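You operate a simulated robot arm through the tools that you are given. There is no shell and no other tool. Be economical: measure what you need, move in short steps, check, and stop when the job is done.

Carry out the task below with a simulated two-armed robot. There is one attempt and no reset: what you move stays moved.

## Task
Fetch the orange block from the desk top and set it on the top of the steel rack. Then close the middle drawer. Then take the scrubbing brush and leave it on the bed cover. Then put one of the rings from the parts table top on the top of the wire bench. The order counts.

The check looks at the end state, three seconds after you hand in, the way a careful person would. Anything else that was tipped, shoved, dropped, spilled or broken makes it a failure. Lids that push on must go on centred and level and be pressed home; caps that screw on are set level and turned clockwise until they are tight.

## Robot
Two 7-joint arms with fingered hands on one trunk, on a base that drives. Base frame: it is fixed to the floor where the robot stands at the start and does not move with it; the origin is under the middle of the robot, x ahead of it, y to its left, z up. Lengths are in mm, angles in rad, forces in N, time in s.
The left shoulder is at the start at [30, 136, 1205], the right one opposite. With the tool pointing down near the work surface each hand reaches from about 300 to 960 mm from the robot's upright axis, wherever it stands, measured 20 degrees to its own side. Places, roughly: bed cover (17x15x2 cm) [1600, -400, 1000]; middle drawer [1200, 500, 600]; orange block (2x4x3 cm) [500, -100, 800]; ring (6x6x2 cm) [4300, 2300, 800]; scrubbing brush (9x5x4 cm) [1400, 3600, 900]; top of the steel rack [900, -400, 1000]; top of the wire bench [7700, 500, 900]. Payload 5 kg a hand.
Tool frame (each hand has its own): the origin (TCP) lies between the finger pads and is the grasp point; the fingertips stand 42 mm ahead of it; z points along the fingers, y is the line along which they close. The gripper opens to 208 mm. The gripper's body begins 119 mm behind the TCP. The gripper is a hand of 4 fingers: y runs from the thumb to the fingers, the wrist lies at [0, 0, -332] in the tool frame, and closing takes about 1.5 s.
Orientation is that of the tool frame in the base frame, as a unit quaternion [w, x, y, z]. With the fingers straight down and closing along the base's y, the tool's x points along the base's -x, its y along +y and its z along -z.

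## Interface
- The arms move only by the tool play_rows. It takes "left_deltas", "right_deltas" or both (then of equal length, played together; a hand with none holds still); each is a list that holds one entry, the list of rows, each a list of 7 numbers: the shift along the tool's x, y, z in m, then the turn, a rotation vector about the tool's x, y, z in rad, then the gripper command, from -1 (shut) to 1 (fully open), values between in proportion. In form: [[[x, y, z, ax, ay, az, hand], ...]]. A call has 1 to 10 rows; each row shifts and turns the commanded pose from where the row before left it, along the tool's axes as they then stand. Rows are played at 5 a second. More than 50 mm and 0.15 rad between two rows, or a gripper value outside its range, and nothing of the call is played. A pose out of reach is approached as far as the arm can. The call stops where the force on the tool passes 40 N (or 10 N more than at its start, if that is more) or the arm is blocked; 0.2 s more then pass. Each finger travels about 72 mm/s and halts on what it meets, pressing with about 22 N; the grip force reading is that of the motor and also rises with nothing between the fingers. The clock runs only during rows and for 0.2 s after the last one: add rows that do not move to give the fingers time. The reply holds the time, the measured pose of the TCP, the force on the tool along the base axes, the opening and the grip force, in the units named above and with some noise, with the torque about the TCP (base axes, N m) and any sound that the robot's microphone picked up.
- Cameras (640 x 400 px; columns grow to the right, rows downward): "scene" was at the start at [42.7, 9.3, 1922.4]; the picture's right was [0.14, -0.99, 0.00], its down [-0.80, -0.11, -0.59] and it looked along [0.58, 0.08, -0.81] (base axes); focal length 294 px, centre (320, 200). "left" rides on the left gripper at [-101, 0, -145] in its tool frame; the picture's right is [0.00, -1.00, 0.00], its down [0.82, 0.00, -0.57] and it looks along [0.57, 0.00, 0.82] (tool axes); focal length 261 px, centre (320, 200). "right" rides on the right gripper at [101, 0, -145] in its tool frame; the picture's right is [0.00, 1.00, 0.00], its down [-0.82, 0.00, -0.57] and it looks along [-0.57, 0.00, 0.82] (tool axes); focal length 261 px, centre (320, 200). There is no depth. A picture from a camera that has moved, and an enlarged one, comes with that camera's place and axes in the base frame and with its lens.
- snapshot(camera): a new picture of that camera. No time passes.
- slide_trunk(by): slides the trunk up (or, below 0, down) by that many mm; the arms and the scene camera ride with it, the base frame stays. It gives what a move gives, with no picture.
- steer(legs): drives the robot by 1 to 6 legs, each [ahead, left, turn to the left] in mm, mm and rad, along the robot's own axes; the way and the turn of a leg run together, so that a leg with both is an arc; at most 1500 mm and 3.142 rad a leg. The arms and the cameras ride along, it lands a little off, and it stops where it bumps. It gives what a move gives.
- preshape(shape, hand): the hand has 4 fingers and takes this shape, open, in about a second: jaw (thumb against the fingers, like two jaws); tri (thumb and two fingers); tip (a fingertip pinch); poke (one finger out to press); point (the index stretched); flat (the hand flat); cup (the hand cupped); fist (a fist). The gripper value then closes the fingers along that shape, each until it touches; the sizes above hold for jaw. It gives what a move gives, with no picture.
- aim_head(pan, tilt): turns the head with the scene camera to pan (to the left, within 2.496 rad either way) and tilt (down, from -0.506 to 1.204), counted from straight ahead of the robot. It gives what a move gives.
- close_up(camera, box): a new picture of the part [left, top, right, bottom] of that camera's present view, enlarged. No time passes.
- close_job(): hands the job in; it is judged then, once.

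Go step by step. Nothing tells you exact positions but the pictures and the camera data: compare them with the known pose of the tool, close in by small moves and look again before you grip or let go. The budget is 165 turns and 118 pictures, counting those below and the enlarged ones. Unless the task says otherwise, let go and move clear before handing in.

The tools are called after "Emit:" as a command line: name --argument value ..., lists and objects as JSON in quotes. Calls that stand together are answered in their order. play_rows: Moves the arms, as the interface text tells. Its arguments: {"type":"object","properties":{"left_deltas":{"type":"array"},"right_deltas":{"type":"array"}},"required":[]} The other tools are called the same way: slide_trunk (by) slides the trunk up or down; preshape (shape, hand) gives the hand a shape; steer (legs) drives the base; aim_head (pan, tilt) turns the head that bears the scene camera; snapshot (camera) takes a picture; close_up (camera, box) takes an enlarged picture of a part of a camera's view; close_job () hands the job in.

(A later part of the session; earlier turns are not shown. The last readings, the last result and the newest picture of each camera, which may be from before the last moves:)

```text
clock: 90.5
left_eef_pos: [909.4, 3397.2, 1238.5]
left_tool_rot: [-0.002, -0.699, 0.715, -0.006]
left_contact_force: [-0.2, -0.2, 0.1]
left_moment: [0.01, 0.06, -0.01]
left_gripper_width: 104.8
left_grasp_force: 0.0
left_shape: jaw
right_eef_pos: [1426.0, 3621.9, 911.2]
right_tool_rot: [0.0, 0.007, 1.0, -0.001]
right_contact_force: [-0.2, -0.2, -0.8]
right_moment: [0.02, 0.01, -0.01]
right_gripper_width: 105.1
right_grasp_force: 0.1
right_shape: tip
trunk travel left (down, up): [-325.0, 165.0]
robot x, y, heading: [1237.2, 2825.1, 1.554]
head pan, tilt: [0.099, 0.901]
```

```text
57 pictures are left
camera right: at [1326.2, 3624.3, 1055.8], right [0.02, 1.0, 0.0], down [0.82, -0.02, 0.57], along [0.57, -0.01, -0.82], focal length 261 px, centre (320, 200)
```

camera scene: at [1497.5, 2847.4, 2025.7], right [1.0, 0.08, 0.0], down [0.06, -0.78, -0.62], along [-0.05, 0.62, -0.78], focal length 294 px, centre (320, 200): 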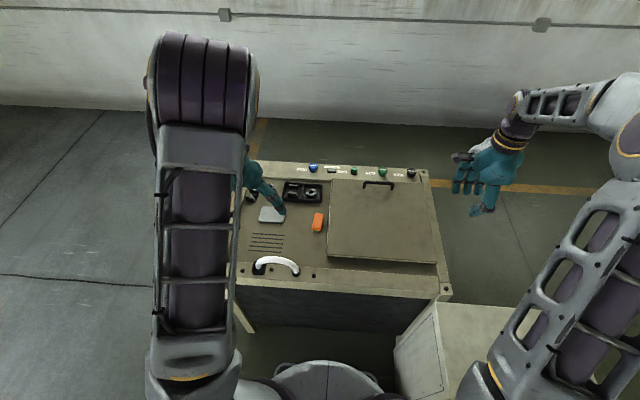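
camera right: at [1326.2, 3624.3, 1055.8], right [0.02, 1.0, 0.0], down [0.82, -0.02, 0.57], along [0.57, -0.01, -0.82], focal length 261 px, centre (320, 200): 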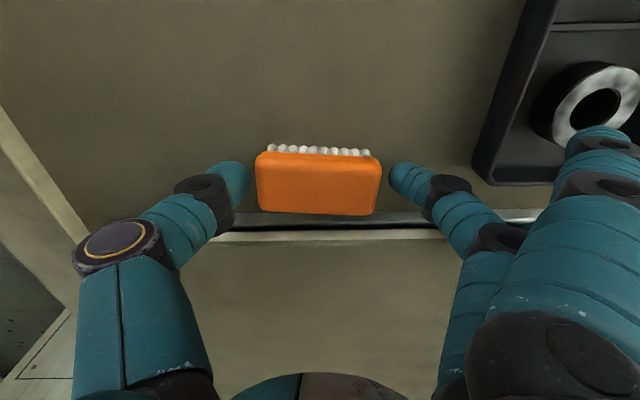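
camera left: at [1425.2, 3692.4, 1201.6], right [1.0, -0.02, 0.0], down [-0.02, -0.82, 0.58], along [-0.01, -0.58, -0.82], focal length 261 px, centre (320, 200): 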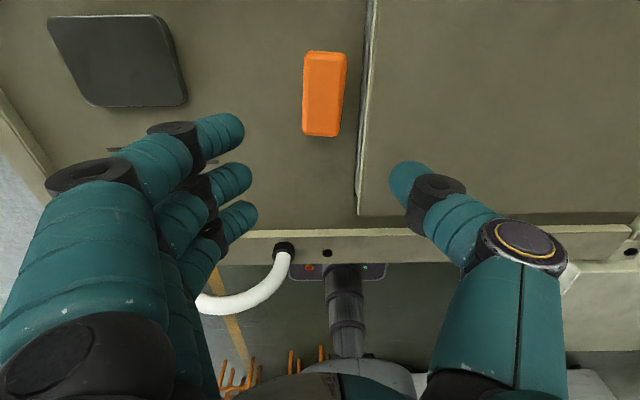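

Well aligned. I close on the ends and lift a little.

Emit:
play_rows --right_deltas '[[[0, 0, 0, 0, 0, 0, -0.3], [0, 0, 0, 0, 0, 0, -1], [0, 0, 0, 0, 0, 0, -1], [0, 0, 0, 0, 0, 0, -1], [0, 0, 0, 0, 0, 0, -1], [0, 0, -0.015, 0, 0, 0, -1], [0, 0, -0.03, 0, 0, 0, -1], [0, 0, 0, 0, 0, 0, -1]]]'

Emit:
snapshot --camera "right"

```text
clock: 92.3
left_eef_pos: [909.9, 3397.9, 1237.2]
left_tool_rot: [-0.002, -0.699, 0.715, -0.005]
left_contact_force: [0.3, -0.1, 0.0]
left_moment: [-0.08, 0.02, 0.0]
left_gripper_width: 104.5
left_grasp_force: 0.1
left_shape: jaw
right_eef_pos: [1425.5, 3621.5, 957.4]
right_tool_rot: [-0.001, 0.008, 1.0, -0.001]
right_contact_force: [0.3, -0.3, -0.4]
right_moment: [-0.04, -0.02, 0.02]
right_gripper_width: 83.4
right_grasp_force: 21.8
right_shape: tip
trunk travel left (down, up): [-325.0, 165.0]
robot x, y, heading: [1232.4, 2829.8, 1.552]
head pan, tilt: [0.099, 0.901]
```

```text
56 pictures are left
camera right: at [1324.8, 3623.6, 1100.3], right [0.02, 1.0, 0.0], down [0.82, -0.02, 0.57], along [0.57, -0.01, -0.82], focal length 261 px, centre (320, 200)
```

right: 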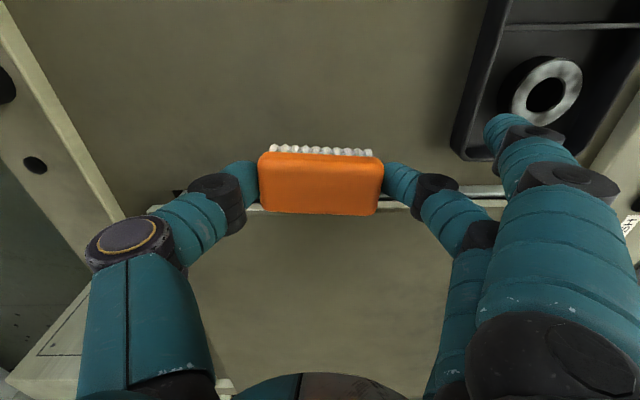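

The brush is held level. I raise it and draw it in toward the body, then back away from the bench and look where I'm going.

Emit:
play_rows --right_deltas '[[[0, 0, -0.05, 0, 0, 0, -1], [0, 0, -0.05, 0, 0, 0, -1], [0, 0, -0.05, 0, 0, 0, -1], [0, 0, -0.05, 0, 0, 0, -1], [0, 0, -0.05, 0, 0, 0, -1], [-0.01, -0.045, 0, 0, 0, 0, -1], [-0.01, -0.045, 0, 0, 0, 0, -1], [-0.01, -0.045, 0, 0, 0, 0, -1], [-0.01, -0.045, 0, 0, 0, 0, -1], [-0.01, -0.045, 0, 0, 0, 0, -1]]]'

Emit:
steer --legs '[[-1390, 0, 0], [0, 1450, 0]]'

Emit:
aim_head --pan -2.4 --tilt 0.45

Emit:
snapshot --camera "scene"

Emit:
snapshot --camera "right"

```text
clock: 94.5
left_eef_pos: [911.0, 3394.2, 1238.2]
left_tool_rot: [-0.001, -0.7, 0.714, -0.004]
left_contact_force: [0.1, -0.9, 0.9]
left_moment: [0.06, 0.01, 0.01]
left_gripper_width: 104.6
left_grasp_force: 0.1
left_shape: jaw
right_eef_pos: [1471.6, 3395.4, 1205.0]
right_tool_rot: [0.0, 0.008, 1.0, 0.002]
right_contact_force: [-0.3, -0.6, -0.4]
right_moment: [0.08, 0.03, 0.01]
right_gripper_width: 83.2
right_grasp_force: 21.6
right_shape: tip
trunk travel left (down, up): [-325.0, 165.0]
robot x, y, heading: [1236.9, 2828.9, 1.553]
head pan, tilt: [0.099, 0.901]
```

```text
clock: 100.6
left_eef_pos: [891.4, 2064.2, 1240.7]
left_tool_rot: [0.0, 0.714, -0.7, 0.002]
left_contact_force: [0.4, -2.2, 1.4]
left_moment: [0.27, 0.01, 0.0]
left_gripper_width: 104.2
left_grasp_force: 0.1
left_shape: jaw
right_eef_pos: [1452.5, 2089.5, 1207.5]
right_tool_rot: [0.0, -0.014, 1.0, 0.002]
right_contact_force: [0.0, -2.4, -0.5]
right_moment: [0.27, 0.01, 0.02]
right_gripper_width: 83.3
right_grasp_force: 22.2
right_shape: tip
trunk travel left (down, up): [-325.0, 165.0]
robot x, y, heading: [1236.7, 1514.4, 1.595]
head pan, tilt: [0.099, 0.901]
stopped in leg 1: the robot was blocked; the commanded pose is now the measured one
```

```text
clock: 102.9
left_eef_pos: [889.6, 2068.7, 1238.5]
left_tool_rot: [0.001, 0.714, -0.7, 0.004]
left_contact_force: [-0.4, 0.0, -0.6]
left_moment: [-0.03, 0.02, 0.03]
left_gripper_width: 104.7
left_grasp_force: 0.0
left_shape: jaw
right_eef_pos: [1453.2, 2093.1, 1204.5]
right_tool_rot: [0.0, -0.014, 1.0, 0.0]
right_contact_force: [0.2, -0.4, -0.5]
right_moment: [0.0, 0.01, 0.0]
right_gripper_width: 83.2
right_grasp_force: 22.5
right_shape: tip
trunk travel left (down, up): [-325.0, 165.0]
robot x, y, heading: [1238.8, 1513.1, 1.598]
head pan, tilt: [-2.4, 0.45]
```

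```text
55 pictures are left
camera scene: at [1305.0, 1417.0, 2064.0], right [-0.72, -0.69, 0.0], down [-0.3, 0.31, -0.9], along [0.63, -0.65, -0.44], focal length 294 px, centre (320, 200)
```

scene: 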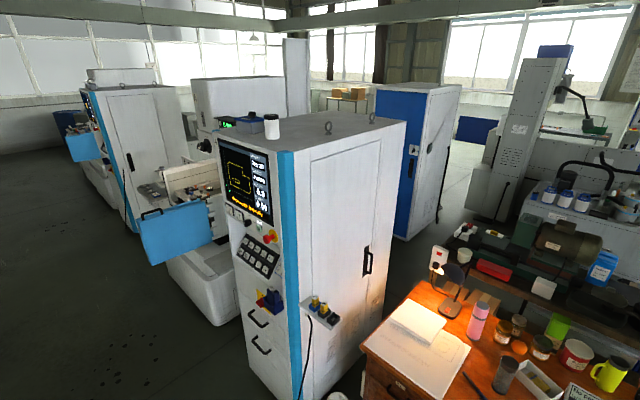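

```text
54 pictures are left
camera right: at [1351.3, 2091.3, 1348.0], right [-0.02, 1.0, 0.0], down [0.82, 0.02, 0.57], along [0.57, 0.01, -0.82], focal length 261 px, centre (320, 200)
```

right: 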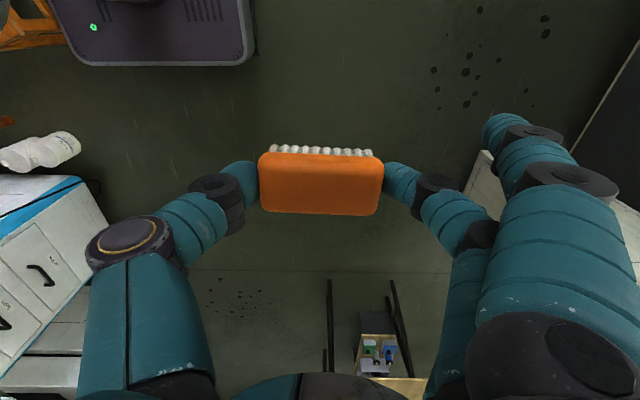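

I misjudged and touched the stool behind me while backing. I'll move away forward a little and check the stool.

Emit:
steer --legs '[[200, 0, 0]]'

Emit:
aim_head --pan 2.45 --tilt 0.9

Emit:
snapshot --camera "scene"

```text
clock: 104.5
left_eef_pos: [885.9, 2269.6, 1236.8]
left_tool_rot: [0.002, 0.714, -0.7, 0.004]
left_contact_force: [-0.6, 0.1, -1.5]
left_moment: [-0.06, 0.02, 0.01]
left_gripper_width: 104.3
left_grasp_force: 0.1
left_shape: jaw
right_eef_pos: [1445.9, 2295.4, 1204.9]
right_tool_rot: [0.001, -0.013, 1.0, 0.0]
right_contact_force: [-0.5, 0.8, -2.3]
right_moment: [-0.09, 0.01, 0.02]
right_gripper_width: 83.2
right_grasp_force: 21.9
right_shape: tip
trunk travel left (down, up): [-325.0, 165.0]
robot x, y, heading: [1236.1, 1714.6, 1.598]
head pan, tilt: [-2.4, 0.45]
```

```text
clock: 108.3
left_eef_pos: [884.9, 2268.4, 1239.2]
left_tool_rot: [0.001, 0.714, -0.7, 0.003]
left_contact_force: [0.2, 0.3, 0.0]
left_moment: [-0.02, -0.04, 0.01]
left_gripper_width: 104.5
left_grasp_force: 0.0
left_shape: jaw
right_eef_pos: [1446.6, 2293.3, 1205.8]
right_tool_rot: [0.0, -0.014, 1.0, 0.0]
right_contact_force: [0.1, -0.2, -1.1]
right_moment: [0.03, -0.01, 0.0]
right_gripper_width: 83.3
right_grasp_force: 21.9
right_shape: tip
trunk travel left (down, up): [-325.0, 165.0]
robot x, y, heading: [1235.4, 1714.8, 1.599]
head pan, tilt: [2.45, 0.901]
```

```text
53 pictures are left
camera scene: at [1189.3, 1624.5, 2025.6], right [-0.79, 0.62, 0.0], down [0.48, 0.62, -0.62], along [-0.38, -0.49, -0.78], focal length 294 px, centre (320, 200)
```

scene: 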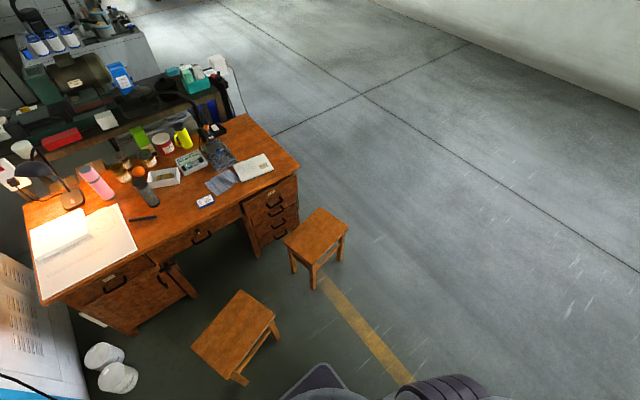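

The stool's corners measure the same as before, so it wasn't displaced. Now I take the open western route round the desk with wide margins, then look at the rack's far side.

Emit:
steer --legs '[[0, 1500, 0], [-1500, 0, -0.028], [-1450, 0, 0]]'

Emit:
aim_head --pan -1.2 --tilt 0.45

Emit:
snapshot --camera "scene"

```text
clock: 129.6
left_eef_pos: [-586.6, -710.0, 1239.9]
left_tool_rot: [-0.002, -0.702, 0.712, -0.004]
left_contact_force: [0.0, 0.3, 1.0]
left_moment: [0.01, 0.01, 0.01]
left_gripper_width: 104.2
left_grasp_force: 0.0
left_shape: jaw
right_eef_pos: [-23.0, -702.6, 1204.8]
right_tool_rot: [0.0, 0.003, 1.0, 0.0]
right_contact_force: [0.6, -0.2, 0.0]
right_moment: [0.02, 0.0, 0.04]
right_gripper_width: 83.3
right_grasp_force: 22.3
right_shape: tip
trunk travel left (down, up): [-325.0, 165.0]
robot x, y, heading: [-258.9, -1273.1, 1.563]
head pan, tilt: [2.45, 0.901]
```

```text
clock: 132.6
left_eef_pos: [-586.1, -707.9, 1238.6]
left_tool_rot: [-0.002, -0.702, 0.712, -0.004]
left_contact_force: [0.4, -0.7, 0.6]
left_moment: [0.01, -0.02, -0.01]
left_gripper_width: 104.2
left_grasp_force: 0.1
left_shape: jaw
right_eef_pos: [-22.7, -703.5, 1204.7]
right_tool_rot: [0.0, 0.004, 1.0, 0.0]
right_contact_force: [-0.3, -0.5, -1.6]
right_moment: [0.0, 0.01, 0.03]
right_gripper_width: 83.3
right_grasp_force: 21.8
right_shape: tip
trunk travel left (down, up): [-325.0, 165.0]
robot x, y, heading: [-257.8, -1274.2, 1.561]
head pan, tilt: [-1.201, 0.45]
```

```text
52 pictures are left
camera scene: at [-170.0, -1273.6, 2063.9], right [0.35, -0.94, 0.0], down [-0.41, -0.15, -0.9], along [0.84, 0.32, -0.44], focal length 294 px, centre (320, 200)
```

scene: 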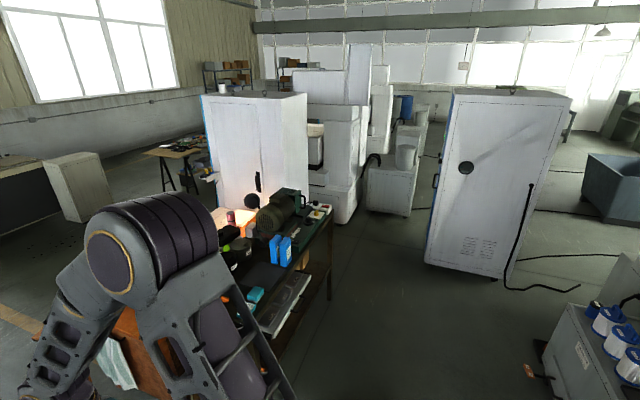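

The aisle south of the rack is clear. I'll raise the trunk a bit, move east at a safe distance, then approach the machine on the rack's far end.

Emit:
slide_trunk --by 100

Emit:
steer --legs '[[-150, -1000, 0], [0, -658, 0], [180, 0, 0]]'

Emit:
aim_head --pan -0.15 --tilt 0.8

Emit:
snapshot --camera "scene"

```text
clock: 134.0
left_eef_pos: [-586.7, -708.3, 1338.2]
left_tool_rot: [0.0, -0.702, 0.712, -0.003]
left_contact_force: [-0.1, 0.5, 0.1]
left_moment: [-0.02, -0.02, -0.02]
left_gripper_width: 104.4
left_grasp_force: 0.1
left_shape: jaw
right_eef_pos: [-23.4, -703.5, 1303.8]
right_tool_rot: [0.0, 0.004, 1.0, 0.0]
right_contact_force: [0.0, -0.9, -1.0]
right_moment: [-0.05, -0.03, 0.04]
right_gripper_width: 83.6
right_grasp_force: 22.5
right_shape: tip
trunk travel left (down, up): [-425.0, 65.0]
robot x, y, heading: [-256.2, -1273.2, 1.561]
head pan, tilt: [-1.201, 0.45]
```

```text
clock: 136.4
left_eef_pos: [-276.4, -760.1, 1339.0]
left_tool_rot: [-0.002, -0.705, 0.71, -0.004]
left_contact_force: [0.9, -0.4, 1.2]
left_moment: [-0.03, 0.24, 0.01]
left_gripper_width: 104.1
left_grasp_force: 0.0
left_shape: jaw
right_eef_pos: [285.5, -750.4, 1304.2]
right_tool_rot: [-0.001, 0.0, 1.0, 0.001]
right_contact_force: [1.8, -0.1, -0.1]
right_moment: [0.03, 0.25, -0.06]
right_gripper_width: 83.3
right_grasp_force: 22.1
right_shape: tip
trunk travel left (down, up): [-425.0, 65.0]
robot x, y, heading: [55.9, -1328.5, 1.569]
head pan, tilt: [-1.201, 0.45]
stopped in leg 1: the robot was blocked; the commanded pose is now the measured one
```

```text
clock: 137.7
left_eef_pos: [-274.4, -759.4, 1338.5]
left_tool_rot: [-0.001, -0.705, 0.71, -0.003]
left_contact_force: [1.4, -0.5, -0.2]
left_moment: [0.01, 0.11, 0.01]
left_gripper_width: 104.4
left_grasp_force: 0.1
left_shape: jaw
right_eef_pos: [286.8, -751.8, 1305.1]
right_tool_rot: [0.0, -0.001, 1.0, 0.001]
right_contact_force: [1.5, 0.1, -0.7]
right_moment: [0.02, 0.12, -0.01]
right_gripper_width: 83.3
right_grasp_force: 21.7
right_shape: tip
trunk travel left (down, up): [-425.0, 65.0]
robot x, y, heading: [59.9, -1325.5, 1.565]
head pan, tilt: [-0.15, 0.799]
```

```text
51 pictures are left
camera scene: at [74.2, -1276.1, 2133.5], right [0.99, -0.16, 0.0], down [-0.11, -0.71, -0.7], along [0.11, 0.69, -0.72], focal length 294 px, centre (320, 200)
```

scene: 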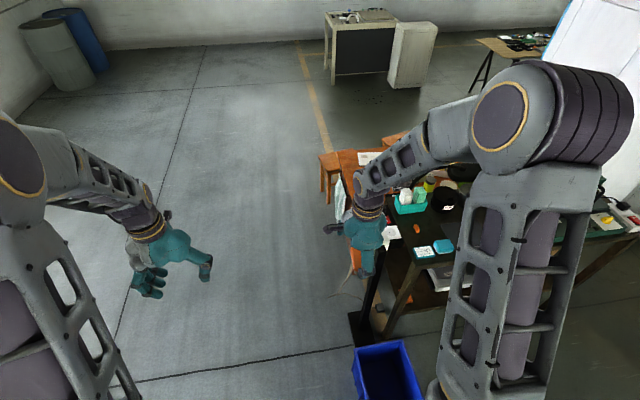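

Something on the floor at my right blocked the base, probably the blue bin. I'll look down there before moving.

Emit:
aim_head --pan -0.9 --tilt 1.15

Emit:
snapshot --camera "scene"

```text
clock: 138.8
left_eef_pos: [-276.6, -759.1, 1337.7]
left_tool_rot: [-0.002, -0.705, 0.709, -0.003]
left_contact_force: [0.1, 0.6, 0.6]
left_moment: [-0.02, 0.0, 0.0]
left_gripper_width: 104.4
left_grasp_force: 0.0
left_shape: jaw
right_eef_pos: [286.3, -751.0, 1304.4]
right_tool_rot: [0.0, 0.0, 1.0, 0.001]
right_contact_force: [-0.1, 0.3, -1.0]
right_moment: [-0.01, 0.03, 0.02]
right_gripper_width: 83.3
right_grasp_force: 21.6
right_shape: tip
trunk travel left (down, up): [-425.0, 65.0]
robot x, y, heading: [57.1, -1323.5, 1.565]
head pan, tilt: [-0.901, 1.15]
```

```text
50 pictures are left
camera scene: at [106.0, -1318.5, 2108.7], right [0.62, -0.79, 0.0], down [-0.72, -0.56, -0.41], along [0.32, 0.25, -0.91], focal length 294 px, centre (320, 200)
```

scene: 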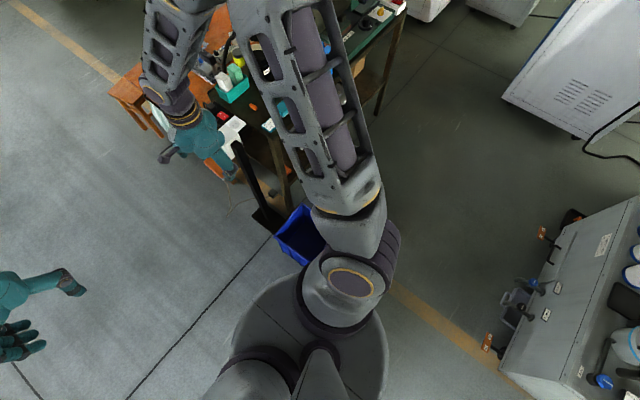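

Emit:
steer --legs '[[0, 150, 0], [-200, 0, 0]]'

Emit:
aim_head --pan -0.75 --tilt 0.85

Emit:
snapshot --camera "scene"

Emit:
snapshot --camera "right"

```text
clock: 141.4
left_eef_pos: [-422.2, -951.0, 1338.3]
left_tool_rot: [-0.002, -0.702, 0.712, -0.002]
left_contact_force: [-0.9, 0.1, -0.2]
left_moment: [0.0, 0.05, -0.04]
left_gripper_width: 104.4
left_grasp_force: 0.0
left_shape: jaw
right_eef_pos: [140.1, -948.3, 1304.6]
right_tool_rot: [-0.001, 0.004, 1.0, 0.001]
right_contact_force: [-0.2, -0.6, -1.1]
right_moment: [0.06, -0.01, -0.02]
right_gripper_width: 83.4
right_grasp_force: 22.4
right_shape: tip
trunk travel left (down, up): [-425.0, 65.0]
robot x, y, heading: [-89.4, -1520.1, 1.559]
head pan, tilt: [-0.901, 1.15]
```

```text
clock: 142.2
left_eef_pos: [-423.4, -950.9, 1337.8]
left_tool_rot: [-0.002, -0.701, 0.713, -0.003]
left_contact_force: [0.2, -0.7, 1.2]
left_moment: [0.06, -0.01, 0.02]
left_gripper_width: 104.2
left_grasp_force: 0.1
left_shape: jaw
right_eef_pos: [139.6, -948.1, 1305.5]
right_tool_rot: [0.0, 0.004, 1.0, 0.001]
right_contact_force: [-0.1, -0.7, -0.8]
right_moment: [0.01, -0.01, 0.03]
right_gripper_width: 83.3
right_grasp_force: 22.3
right_shape: tip
trunk travel left (down, up): [-425.0, 65.0]
robot x, y, heading: [-94.2, -1518.4, 1.552]
head pan, tilt: [-0.75, 0.85]
```

```text
49 pictures are left
camera scene: at [-39.3, -1494.5, 2129.5], right [0.72, -0.69, 0.0], down [-0.52, -0.54, -0.66], along [0.46, 0.47, -0.75], focal length 294 px, centre (320, 200)
```

scene: 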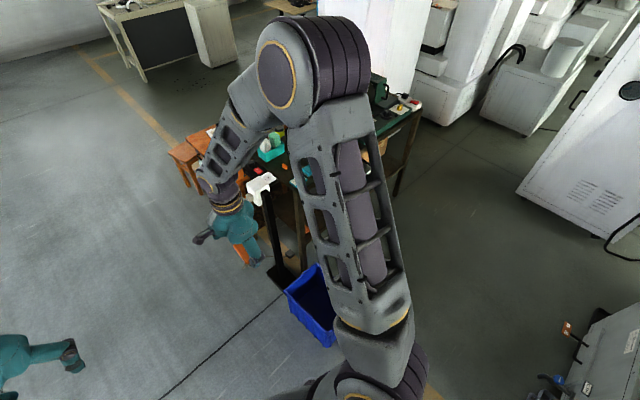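

```text
48 pictures are left
camera right: at [38.8, -947.8, 1448.7], right [0.01, 1.0, 0.0], down [0.82, -0.01, 0.57], along [0.57, -0.01, -0.82], focal length 261 px, centre (320, 200)
```

right: 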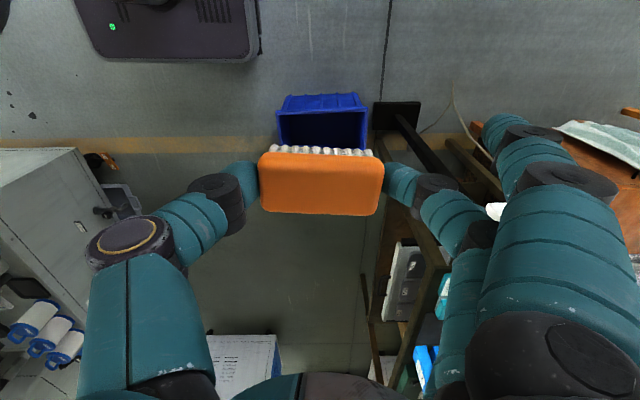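

The bin spans roughly x 370–660, y -1160 to -750, and seems to be where it was. I'll pass it well to the south (y≈-1620), then come up to the rack's far end.

Emit:
steer --legs '[[-95, 0, 0.015], [0, -1490, 0], [300, 0, 0]]'

Emit:
aim_head --pan -0.15 --tilt 0.75

Emit:
snapshot --camera "scene"

```text
clock: 151.9
left_eef_pos: [1057.0, -750.7, 1338.8]
left_tool_rot: [-0.001, -0.707, 0.707, -0.003]
left_contact_force: [-0.4, -0.1, 0.3]
left_moment: [0.03, -0.03, 0.02]
left_gripper_width: 104.3
left_grasp_force: 0.1
left_shape: jaw
right_eef_pos: [1617.8, -739.6, 1304.9]
right_tool_rot: [-0.001, -0.003, 1.0, 0.001]
right_contact_force: [-0.4, 0.9, -0.1]
right_moment: [0.03, -0.01, 0.0]
right_gripper_width: 83.2
right_grasp_force: 22.1
right_shape: tip
trunk travel left (down, up): [-425.0, 65.0]
robot x, y, heading: [1394.5, -1312.6, 1.574]
head pan, tilt: [-0.75, 0.85]
```

```text
clock: 152.9
left_eef_pos: [1057.3, -751.2, 1338.8]
left_tool_rot: [-0.002, -0.707, 0.708, -0.003]
left_contact_force: [0.1, -0.4, -0.9]
left_moment: [0.01, 0.01, -0.01]
left_gripper_width: 104.5
left_grasp_force: 0.1
left_shape: jaw
right_eef_pos: [1618.7, -739.4, 1305.4]
right_tool_rot: [-0.001, -0.003, 1.0, 0.001]
right_contact_force: [0.5, 0.1, -0.9]
right_moment: [0.08, 0.02, 0.02]
right_gripper_width: 83.4
right_grasp_force: 21.5
right_shape: tip
trunk travel left (down, up): [-425.0, 65.0]
robot x, y, heading: [1397.8, -1313.0, 1.573]
head pan, tilt: [-0.15, 0.75]
```

```text
47 pictures are left
camera scene: at [1407.8, -1263.8, 2137.5], right [0.99, -0.15, 0.0], down [-0.1, -0.67, -0.73], along [0.11, 0.72, -0.68], focal length 294 px, centre (320, 200)
```

scene: 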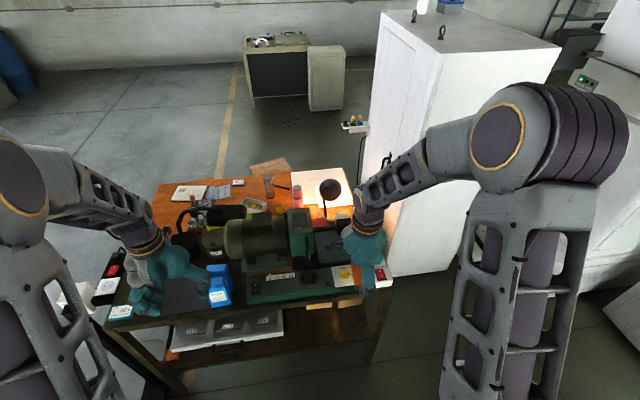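

Emit:
close_up --camera "scene" --box '[200, 180, 420, 318]'

Emit:
snapshot --camera "right"

```text
2.90 times, centred on (310, 249) of scene
camera zoom: at [1407.8, -1263.8, 2137.5], right [0.99, -0.15, 0.0], down [-0.1, -0.67, -0.73], along [0.11, 0.72, -0.68], focal length 851 px, centre (349, 58)
```

zoom: 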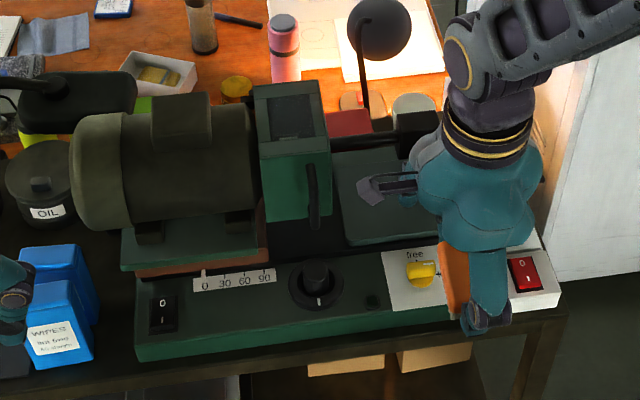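

```text
45 pictures are left
camera right: at [1518.0, -740.6, 1448.8], right [0.0, 1.0, 0.0], down [0.82, 0.0, 0.57], along [0.57, 0.0, -0.82], focal length 261 px, centre (320, 200)
```

right: 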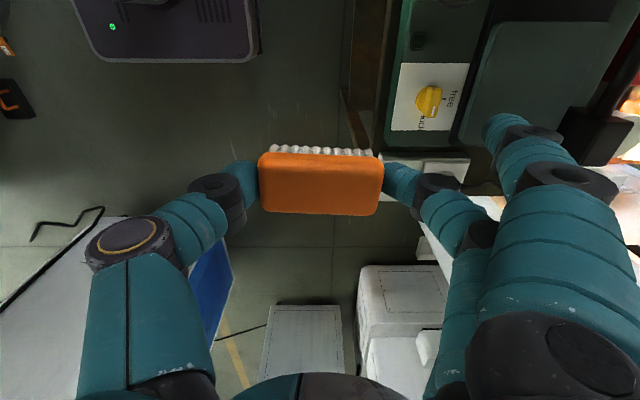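

The bed cover is the flat dark-green plate right of the headstock, about x 1525–1710, y -495 to -330. My hand hides it, so I shift the hand aside to measure the plate and the spindle behind it.

Emit:
play_rows --right_deltas '[[[-0.045, -0.015, 0, 0, 0, 0, -1], [-0.045, -0.015, 0, 0, 0, 0, -1], [-0.045, -0.015, 0, 0, 0, 0, -1], [-0.045, -0.015, 0, 0, 0, 0, -1]]]'

Emit:
close_up --camera "scene" --box '[260, 170, 420, 290]'

Emit:
snapshot --camera "right"

```text
clock: 153.9
left_eef_pos: [1061.1, -752.0, 1339.7]
left_tool_rot: [0.002, 0.707, -0.707, 0.002]
left_contact_force: [1.7, -0.5, -0.2]
left_moment: [0.08, 0.18, -0.01]
left_gripper_width: 104.0
left_grasp_force: 0.0
left_shape: jaw
right_eef_pos: [1803.1, -798.4, 1304.0]
right_tool_rot: [-0.001, -0.002, 1.0, 0.001]
right_contact_force: [0.4, -0.7, -0.2]
right_moment: [0.04, 0.12, 0.0]
right_gripper_width: 83.1
right_grasp_force: 22.7
right_shape: tip
trunk travel left (down, up): [-425.0, 65.0]
robot x, y, heading: [1398.7, -1312.5, 1.576]
head pan, tilt: [-0.15, 0.75]
```

```text
3.33 times, centred on (340, 230) of scene
camera zoom: at [1412.0, -1264.8, 2137.6], right [0.99, -0.15, 0.0], down [-0.1, -0.67, -0.73], along [0.11, 0.72, -0.68], focal length 978 px, centre (253, 100)
```

zoom: 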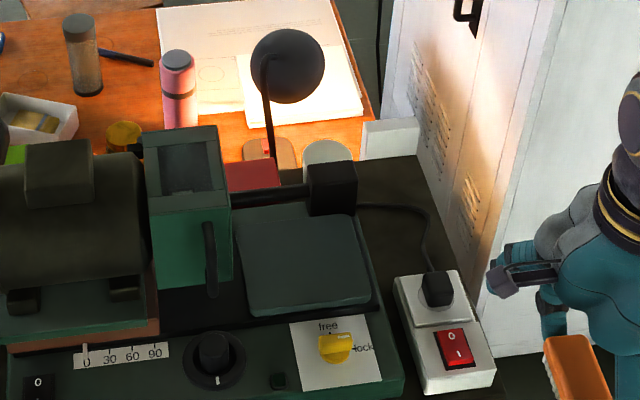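

```text
43 pictures are left
camera right: at [1702.6, -799.7, 1447.6], right [0.0, 1.0, 0.0], down [0.82, 0.0, 0.57], along [0.57, 0.0, -0.82], focal length 261 px, centre (320, 200)
```

right: 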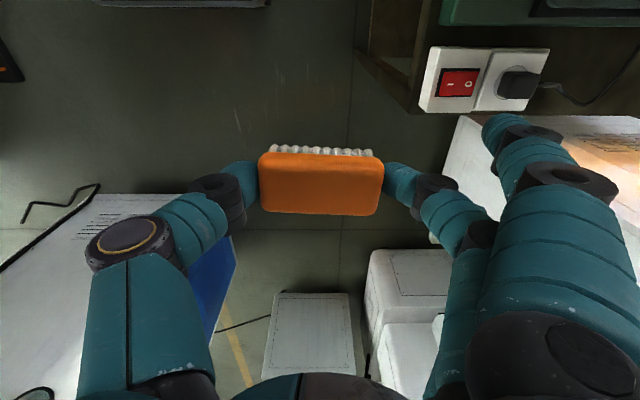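

The plate is at about x 1525–1697, y -513…-360, z≈1045, with a spindle rod behind it. I drive 80 mm closer and take the hand high over the plate for a view from above.

Emit:
steer --legs '[[80, 0, 0]]'

Emit:
play_rows --right_deltas '[[[0.02, 0.04, 0, 0, 0, 0, -1], [0.02, 0.04, 0, 0, 0, 0, -1], [0.025, 0.04, 0, 0, 0, 0, -1], [0.025, 0.04, 0, 0, 0, 0, -1], [0.025, 0.04, 0, 0, 0, 0, -1], [0.025, 0.04, 0, 0, 0, 0, -1], [0.02, 0.03, 0, 0, 0, 0, -1], [0, 0, 0, 0, 0, 0, -1]]]'

Emit:
snapshot --camera "right"

Emit:
close_up --camera "scene" --box '[260, 170, 420, 290]'

```text
clock: 154.9
left_eef_pos: [1057.2, -672.5, 1339.4]
left_tool_rot: [0.001, 0.707, -0.707, 0.003]
left_contact_force: [0.7, -0.3, 0.1]
left_moment: [-0.08, 0.06, 0.02]
left_gripper_width: 104.1
left_grasp_force: 0.1
left_shape: jaw
right_eef_pos: [1801.3, -720.0, 1304.4]
right_tool_rot: [-0.001, -0.004, 1.0, 0.0]
right_contact_force: [-0.4, 1.5, -2.0]
right_moment: [-0.08, 0.0, 0.06]
right_gripper_width: 83.5
right_grasp_force: 21.9
right_shape: tip
trunk travel left (down, up): [-425.0, 65.0]
robot x, y, heading: [1395.4, -1235.2, 1.572]
head pan, tilt: [-0.15, 0.75]
```

```text
clock: 156.7
left_eef_pos: [1057.8, -673.5, 1338.1]
left_tool_rot: [-0.002, -0.707, 0.707, -0.004]
left_contact_force: [0.7, 0.0, 0.1]
left_moment: [-0.02, 0.03, 0.01]
left_gripper_width: 104.4
left_grasp_force: 0.0
left_shape: jaw
right_eef_pos: [1638.6, -451.5, 1303.2]
right_tool_rot: [-0.001, -0.004, 1.0, 0.0]
right_contact_force: [0.4, 0.2, -0.2]
right_moment: [0.04, 0.04, 0.01]
right_gripper_width: 83.3
right_grasp_force: 22.0
right_shape: tip
trunk travel left (down, up): [-425.0, 65.0]
robot x, y, heading: [1394.6, -1236.4, 1.578]
head pan, tilt: [-0.15, 0.75]
```

```text
42 pictures are left
camera right: at [1538.1, -452.2, 1447.4], right [0.0, 1.0, 0.0], down [0.82, 0.0, 0.57], along [0.57, 0.0, -0.82], focal length 261 px, centre (320, 200)
```

right: 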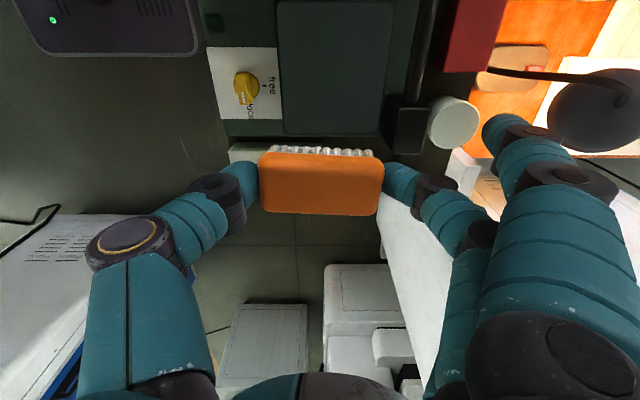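

```text
3.33 times, centred on (340, 230) of scene
camera zoom: at [1408.9, -1185.4, 2137.5], right [0.99, -0.15, 0.0], down [-0.1, -0.67, -0.73], along [0.11, 0.72, -0.68], focal length 978 px, centre (253, 100)
```

zoom: 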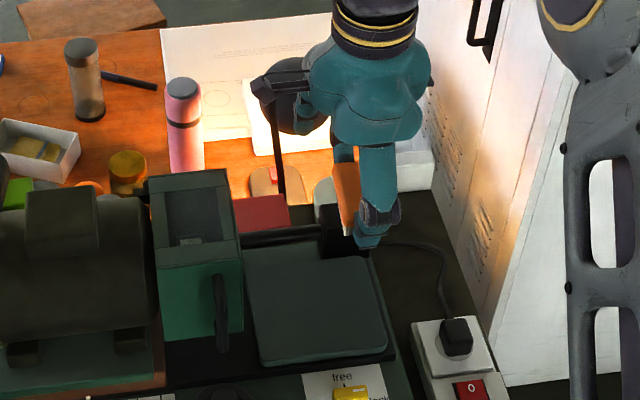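

The spindle and chuck block sit right behind the plate, so I'll turn the hand 135° to put its bulky finger side toward the free front-left corner and only the thumb toward the rear. I rotate high above first.

Emit:
play_rows --right_deltas '[[[0, 0, 0, 0, 0, -0.147, -1], [0, 0, 0, 0, 0, -0.147, -1], [0, 0, 0, 0, 0, -0.147, -1], [0, 0, 0, 0, 0, -0.147, -1], [0, 0, 0, 0, 0, -0.147, -1], [0, 0, 0, 0, 0, -0.147, -1], [0, 0, 0, 0, 0, -0.147, -1], [0, 0, 0, 0, 0, -0.147, -1], [0, 0, 0, 0, 0, -0.147, -1], [0, 0, 0, 0, 0, -0.147, -1]]]'

Emit:
play_rows --right_deltas '[[[0, 0, 0, 0, 0, -0.147, -1], [0, 0, 0, 0, 0, -0.147, -1], [0, 0, 0, 0, 0, -0.147, -1], [0, 0, 0, 0, 0, -0.147, -1], [0, 0, 0, 0, 0, -0.147, -1], [0, 0, 0, 0, 0, -0.147, -1], [-0.015, 0.014, 0, 0, 0, 0, -1], [-0.015, 0.014, 0, 0, 0, 0, -1], [0, 0, 0.03, 0, 0, 0, -1], [0, 0, 0, 0, 0, 0, -1]]]'

Emit:
snapshot --camera "right"

Emit:
close_up --camera "scene" --box '[240, 140, 420, 300]'

```text
clock: 158.9
left_eef_pos: [1056.0, -671.9, 1339.0]
left_tool_rot: [0.002, 0.707, -0.707, 0.004]
left_contact_force: [0.2, 0.2, -0.5]
left_moment: [0.06, 0.01, 0.0]
left_gripper_width: 104.2
left_grasp_force: 0.0
left_shape: jaw
right_eef_pos: [1640.6, -450.3, 1304.8]
right_tool_rot: [-0.001, -0.674, 0.739, 0.002]
right_contact_force: [-0.1, 0.2, -0.2]
right_moment: [0.02, -0.02, -0.04]
right_gripper_width: 83.2
right_grasp_force: 22.1
right_shape: tip
trunk travel left (down, up): [-425.0, 65.0]
robot x, y, heading: [1395.1, -1233.1, 1.566]
head pan, tilt: [-0.15, 0.75]
```

```text
clock: 161.1
left_eef_pos: [1055.9, -674.1, 1337.6]
left_tool_rot: [0.002, 0.707, -0.707, 0.003]
left_contact_force: [0.0, -0.3, -0.3]
left_moment: [0.03, -0.07, 0.01]
left_gripper_width: 104.2
left_grasp_force: 0.1
left_shape: jaw
right_eef_pos: [1596.8, -450.7, 1276.0]
right_tool_rot: [-0.001, 0.924, -0.382, -0.001]
right_contact_force: [-0.1, -0.9, -0.7]
right_moment: [0.02, -0.07, 0.07]
right_gripper_width: 83.1
right_grasp_force: 22.1
right_shape: tip
trunk travel left (down, up): [-425.0, 65.0]
robot x, y, heading: [1398.1, -1231.4, 1.57]
head pan, tilt: [-0.15, 0.75]
```

```text
40 pictures are left
camera right: at [1668.2, -521.8, 1418.5], right [-0.71, -0.71, 0.0], down [-0.58, 0.58, 0.57], along [-0.4, 0.41, -0.82], focal length 261 px, centre (320, 200)
```

right: 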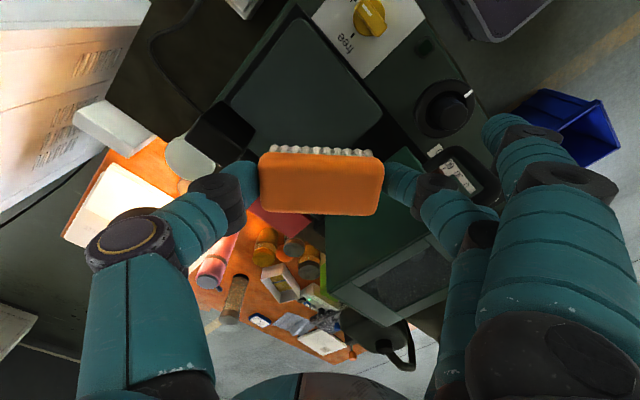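

```text
2.50 times, centred on (330, 220) of scene
camera zoom: at [1406.9, -1185.4, 2137.6], right [0.99, -0.15, 0.0], down [-0.1, -0.67, -0.73], along [0.11, 0.72, -0.68], focal length 734 px, centre (295, 150)
```

zoom: 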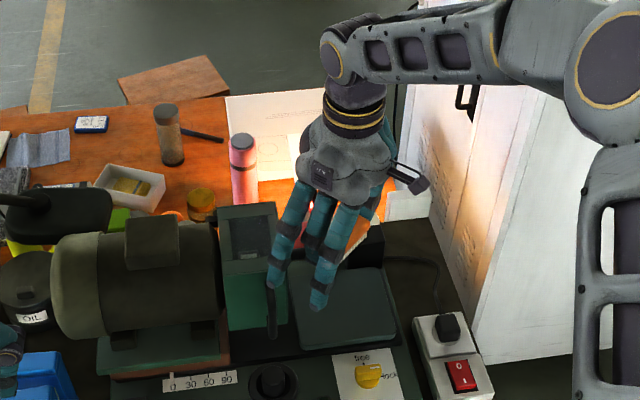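

The clearances look workable; I shift slightly forward-right and descend to about 15 mm above the plate.

Emit:
play_rows --right_deltas '[[[0.0148, -0.0035, 0.03, 0, 0, 0, -1], [0, 0, 0.035, 0, 0, 0, -1], [0, 0, 0.035, 0, 0, 0, -1], [0, 0, 0.025, 0, 0, 0, -1], [0, 0, 0, 0, 0, 0, -1]]]'

Emit:
snapshot --camera "right"

Emit:
close_up --camera "scene" --box '[270, 170, 390, 290]'

```text
clock: 161.6
left_eef_pos: [1057.7, -671.8, 1337.5]
left_tool_rot: [-0.003, -0.707, 0.707, -0.002]
left_contact_force: [-0.2, 0.4, -0.2]
left_moment: [-0.05, 0.11, 0.0]
left_gripper_width: 104.3
left_grasp_force: 0.2
left_shape: jaw
right_eef_pos: [1617.2, -449.3, 1247.8]
right_tool_rot: [-0.007, 0.922, -0.387, -0.004]
right_contact_force: [9.4, 5.0, 3.3]
right_moment: [-0.32, 0.55, -0.08]
right_gripper_width: 83.5
right_grasp_force: 22.1
right_shape: tip
trunk travel left (down, up): [-425.0, 65.0]
robot x, y, heading: [1396.5, -1229.1, 1.571]
head pan, tilt: [-0.15, 0.75]
stopped in row 2 (right hand): the force on the tool passed its limit at 60 N (the readings are from after the stop); the commanded pose is now the measured one
```

```text
38 pictures are left
camera right: at [1687.6, -523.7, 1391.0], right [-0.72, -0.7, -0.01], down [-0.57, 0.58, 0.58], along [-0.4, 0.42, -0.81], focal length 261 px, centre (320, 200)
```

right: 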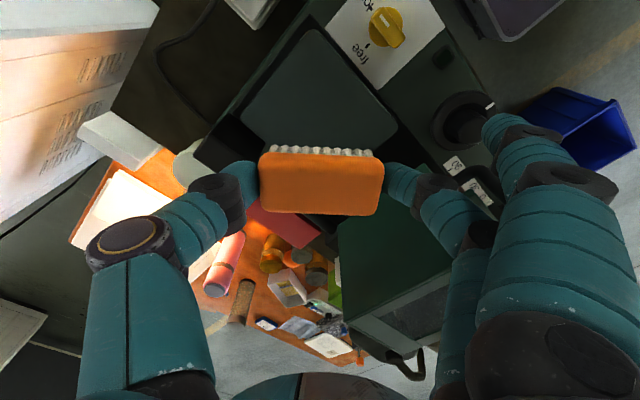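

```text
3.33 times, centred on (330, 230) of scene
camera zoom: at [1411.0, -1183.2, 2137.3], right [0.99, -0.15, 0.0], down [-0.1, -0.67, -0.73], along [0.11, 0.72, -0.68], focal length 978 px, centre (287, 100)
```

zoom: 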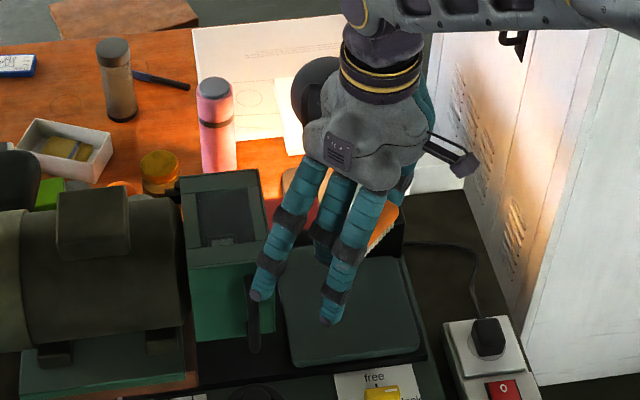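

The force stop shows the ring finger touched the lever on the headstock's front. I rise, shift 22 mm further right, and check the lever before lowering again.

Emit:
play_rows --right_deltas '[[[0, 0, -0.04, 0, 0, 0, -1], [0.0195, -0.0105, 0, 0, 0, 0, -1], [0, 0, 0, 0, 0, 0, -1]]]'

Emit:
close_up --camera "scene" --box '[280, 190, 380, 290]'

```text
clock: 162.4
left_eef_pos: [1054.0, -671.8, 1336.4]
left_tool_rot: [0.001, 0.707, -0.707, 0.003]
left_contact_force: [-0.6, 0.0, -0.2]
left_moment: [-0.06, -0.1, -0.02]
left_gripper_width: 104.2
left_grasp_force: 0.0
left_shape: jaw
right_eef_pos: [1631.7, -456.6, 1290.1]
right_tool_rot: [-0.007, 0.923, -0.384, -0.004]
right_contact_force: [0.0, -0.1, -1.5]
right_moment: [0.0, -0.11, -0.03]
right_gripper_width: 83.2
right_grasp_force: 22.4
right_shape: tip
trunk travel left (down, up): [-425.0, 65.0]
robot x, y, heading: [1394.4, -1237.0, 1.568]
head pan, tilt: [-0.15, 0.75]
```

```text
4.00 times, centred on (330, 240) of scene
camera zoom: at [1405.4, -1183.6, 2137.4], right [0.99, -0.15, 0.0], down [-0.1, -0.67, -0.73], along [0.11, 0.72, -0.68], focal length 1174 px, centre (280, 40)
```

zoom: 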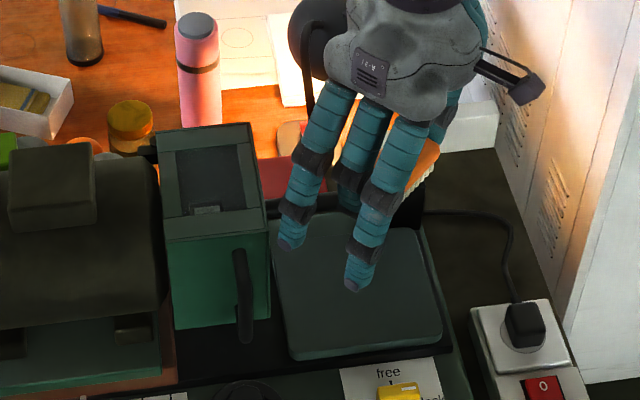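

The lever stands as before. I shift 8 mm more and descend gently.

Emit:
play_rows --right_deltas '[[[0.0057, -0.0057, 0.02, 0, 0, 0, -1], [0, 0, 0.025, 0, 0, 0, -1], [0, 0, 0.025, 0, 0, 0, -1], [0, 0, 0.025, 0, 0, 0, -1], [0, 0, 0, 0, 0, 0, -1]]]'

Emit:
snapshot --camera "right"

Emit:
close_up --camera "scene" --box '[280, 190, 380, 290]'

```text
clock: 163.6
left_eef_pos: [1055.4, -673.4, 1338.1]
left_tool_rot: [0.002, 0.707, -0.707, 0.003]
left_contact_force: [0.0, 0.1, 0.0]
left_moment: [0.06, -0.06, 0.02]
left_gripper_width: 104.4
left_grasp_force: 0.1
left_shape: jaw
right_eef_pos: [1640.7, -458.3, 1194.7]
right_tool_rot: [-0.007, 0.923, -0.385, -0.004]
right_contact_force: [0.1, -0.1, -0.7]
right_moment: [0.05, -0.01, 0.03]
right_gripper_width: 83.4
right_grasp_force: 22.3
right_shape: tip
trunk travel left (down, up): [-425.0, 65.0]
robot x, y, heading: [1395.7, -1238.1, 1.571]
head pan, tilt: [-0.15, 0.75]
```

```text
35 pictures are left
camera right: at [1711.4, -532.5, 1336.6], right [-0.71, -0.7, -0.01], down [-0.57, 0.58, 0.58], along [-0.4, 0.42, -0.81], focal length 261 px, centre (320, 200)
```

right: 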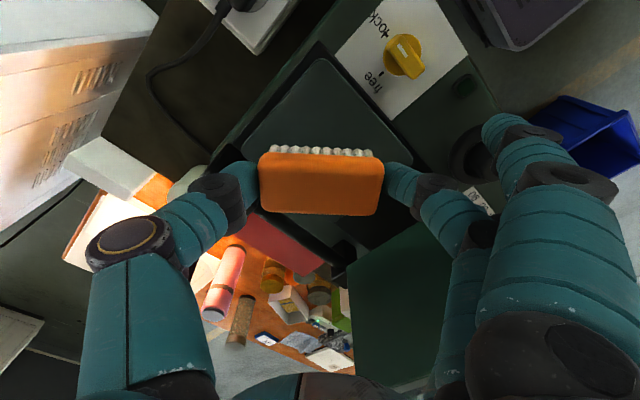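

```text
4.00 times, centred on (330, 240) of scene
camera zoom: at [1406.7, -1185.4, 2137.6], right [0.99, -0.15, 0.0], down [-0.1, -0.67, -0.73], along [0.11, 0.72, -0.68], focal length 1174 px, centre (280, 40)
```

zoom: 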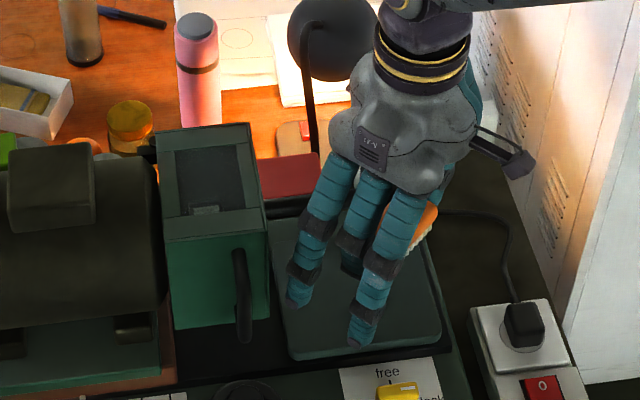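

Emit:
play_rows --right_deltas '[[[0, 0, 0.03, 0, 0, 0, -1], [0, 0, 0.03, 0, 0, 0, -1], [0, 0, 0.02, 0, 0, 0, -1], [0, 0, 0, 0, 0, 0, -1]]]'

Emit:
snapshot --camera "right"

Emit:
close_up --camera "scene" --box '[280, 190, 380, 290]'

```text
clock: 164.6
left_eef_pos: [1055.4, -673.0, 1337.8]
left_tool_rot: [-0.002, -0.707, 0.708, -0.003]
left_contact_force: [-0.7, -0.4, -0.1]
left_moment: [0.0, -0.06, 0.02]
left_gripper_width: 104.3
left_grasp_force: 0.1
left_shape: jaw
right_eef_pos: [1644.3, -454.4, 1113.4]
right_tool_rot: [-0.007, 0.923, -0.385, -0.004]
right_contact_force: [-0.6, 0.0, -1.0]
right_moment: [-0.03, 0.0, 0.01]
right_gripper_width: 83.6
right_grasp_force: 21.8
right_shape: tip
trunk travel left (down, up): [-425.0, 65.0]
robot x, y, heading: [1397.2, -1235.1, 1.571]
head pan, tilt: [-0.15, 0.75]
```

```text
33 pictures are left
camera right: at [1713.9, -529.2, 1255.2], right [-0.71, -0.7, -0.01], down [-0.57, 0.58, 0.58], along [-0.4, 0.42, -0.81], focal length 261 px, centre (320, 200)
```

right: 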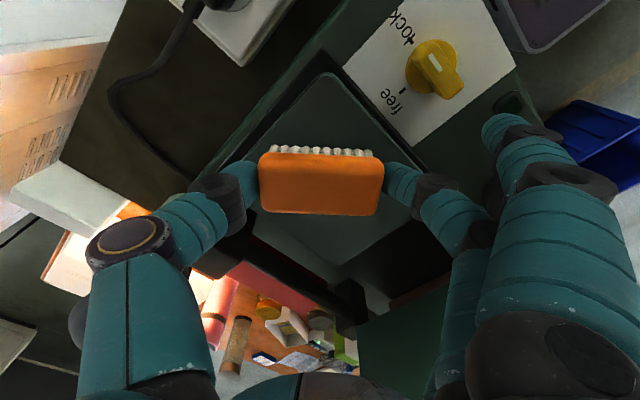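

```text
4.00 times, centred on (330, 240) of scene
camera zoom: at [1407.3, -1184.5, 2137.5], right [0.99, -0.15, 0.0], down [-0.1, -0.67, -0.73], along [0.11, 0.72, -0.68], focal length 1174 px, centre (280, 40)
```

zoom: 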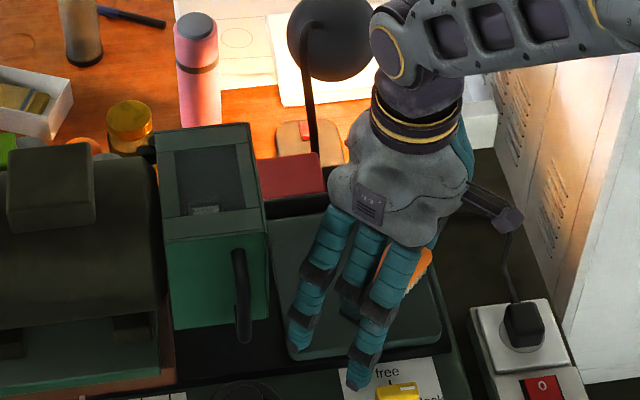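

Emit:
play_rows --right_deltas '[[[0, 0, 0.004, 0, 0, 0, -1], [0, 0, 0.004, 0, 0, 0, -1], [0, 0, 0, 0, 0, 0, -1]]]'

Emit:
play_rows --right_deltas '[[[0, 0, 0.004, 0, 0, 0, -1], [0, 0, 0, 0, 0, 0, -1]]]'

Emit:
play_rows --right_deltas '[[[0, 0, 0.004, 0, 0, 0, -1], [0, 0, 0, 0, 0, 0, -1]]]'

```text
clock: 165.4
left_eef_pos: [1055.2, -672.6, 1337.9]
left_tool_rot: [-0.001, -0.707, 0.707, -0.003]
left_contact_force: [0.5, -0.3, -0.8]
left_moment: [-0.02, 0.03, -0.01]
left_gripper_width: 104.4
left_grasp_force: 0.0
left_shape: jaw
right_eef_pos: [1643.3, -453.8, 1106.3]
right_tool_rot: [-0.007, 0.923, -0.386, -0.004]
right_contact_force: [0.1, -0.4, -0.4]
right_moment: [0.0, -0.02, -0.01]
right_gripper_width: 83.0
right_grasp_force: 22.2
right_shape: tip
trunk travel left (down, up): [-425.0, 65.0]
robot x, y, heading: [1393.2, -1232.2, 1.572]
head pan, tilt: [-0.15, 0.75]
```

```text
clock: 166.0
left_eef_pos: [1056.3, -672.8, 1337.8]
left_tool_rot: [-0.002, -0.706, 0.708, -0.003]
left_contact_force: [0.8, -0.2, 0.3]
left_moment: [-0.01, -0.01, -0.02]
left_gripper_width: 104.4
left_grasp_force: 0.0
left_shape: jaw
right_eef_pos: [1642.3, -455.5, 1101.8]
right_tool_rot: [-0.009, 0.923, -0.386, -0.005]
right_contact_force: [0.3, 0.0, -0.7]
right_moment: [-0.02, -0.02, -0.06]
right_gripper_width: 83.2
right_grasp_force: 22.2
right_shape: tip
trunk travel left (down, up): [-425.0, 65.0]
robot x, y, heading: [1398.8, -1237.6, 1.569]
head pan, tilt: [-0.15, 0.75]
```

```text
clock: 166.6
left_eef_pos: [1054.8, -672.4, 1337.6]
left_tool_rot: [-0.002, -0.707, 0.707, -0.004]
left_contact_force: [-0.1, -0.3, -0.4]
left_moment: [-0.05, -0.01, -0.01]
left_gripper_width: 104.4
left_grasp_force: 0.2
left_shape: jaw
right_eef_pos: [1642.5, -454.2, 1098.1]
right_tool_rot: [-0.008, 0.923, -0.386, -0.005]
right_contact_force: [-0.1, -0.4, -0.3]
right_moment: [-0.01, -0.03, -0.02]
right_gripper_width: 83.3
right_grasp_force: 22.0
right_shape: tip
trunk travel left (down, up): [-425.0, 65.0]
robot x, y, heading: [1396.4, -1233.2, 1.567]
head pan, tilt: [-0.15, 0.75]
```

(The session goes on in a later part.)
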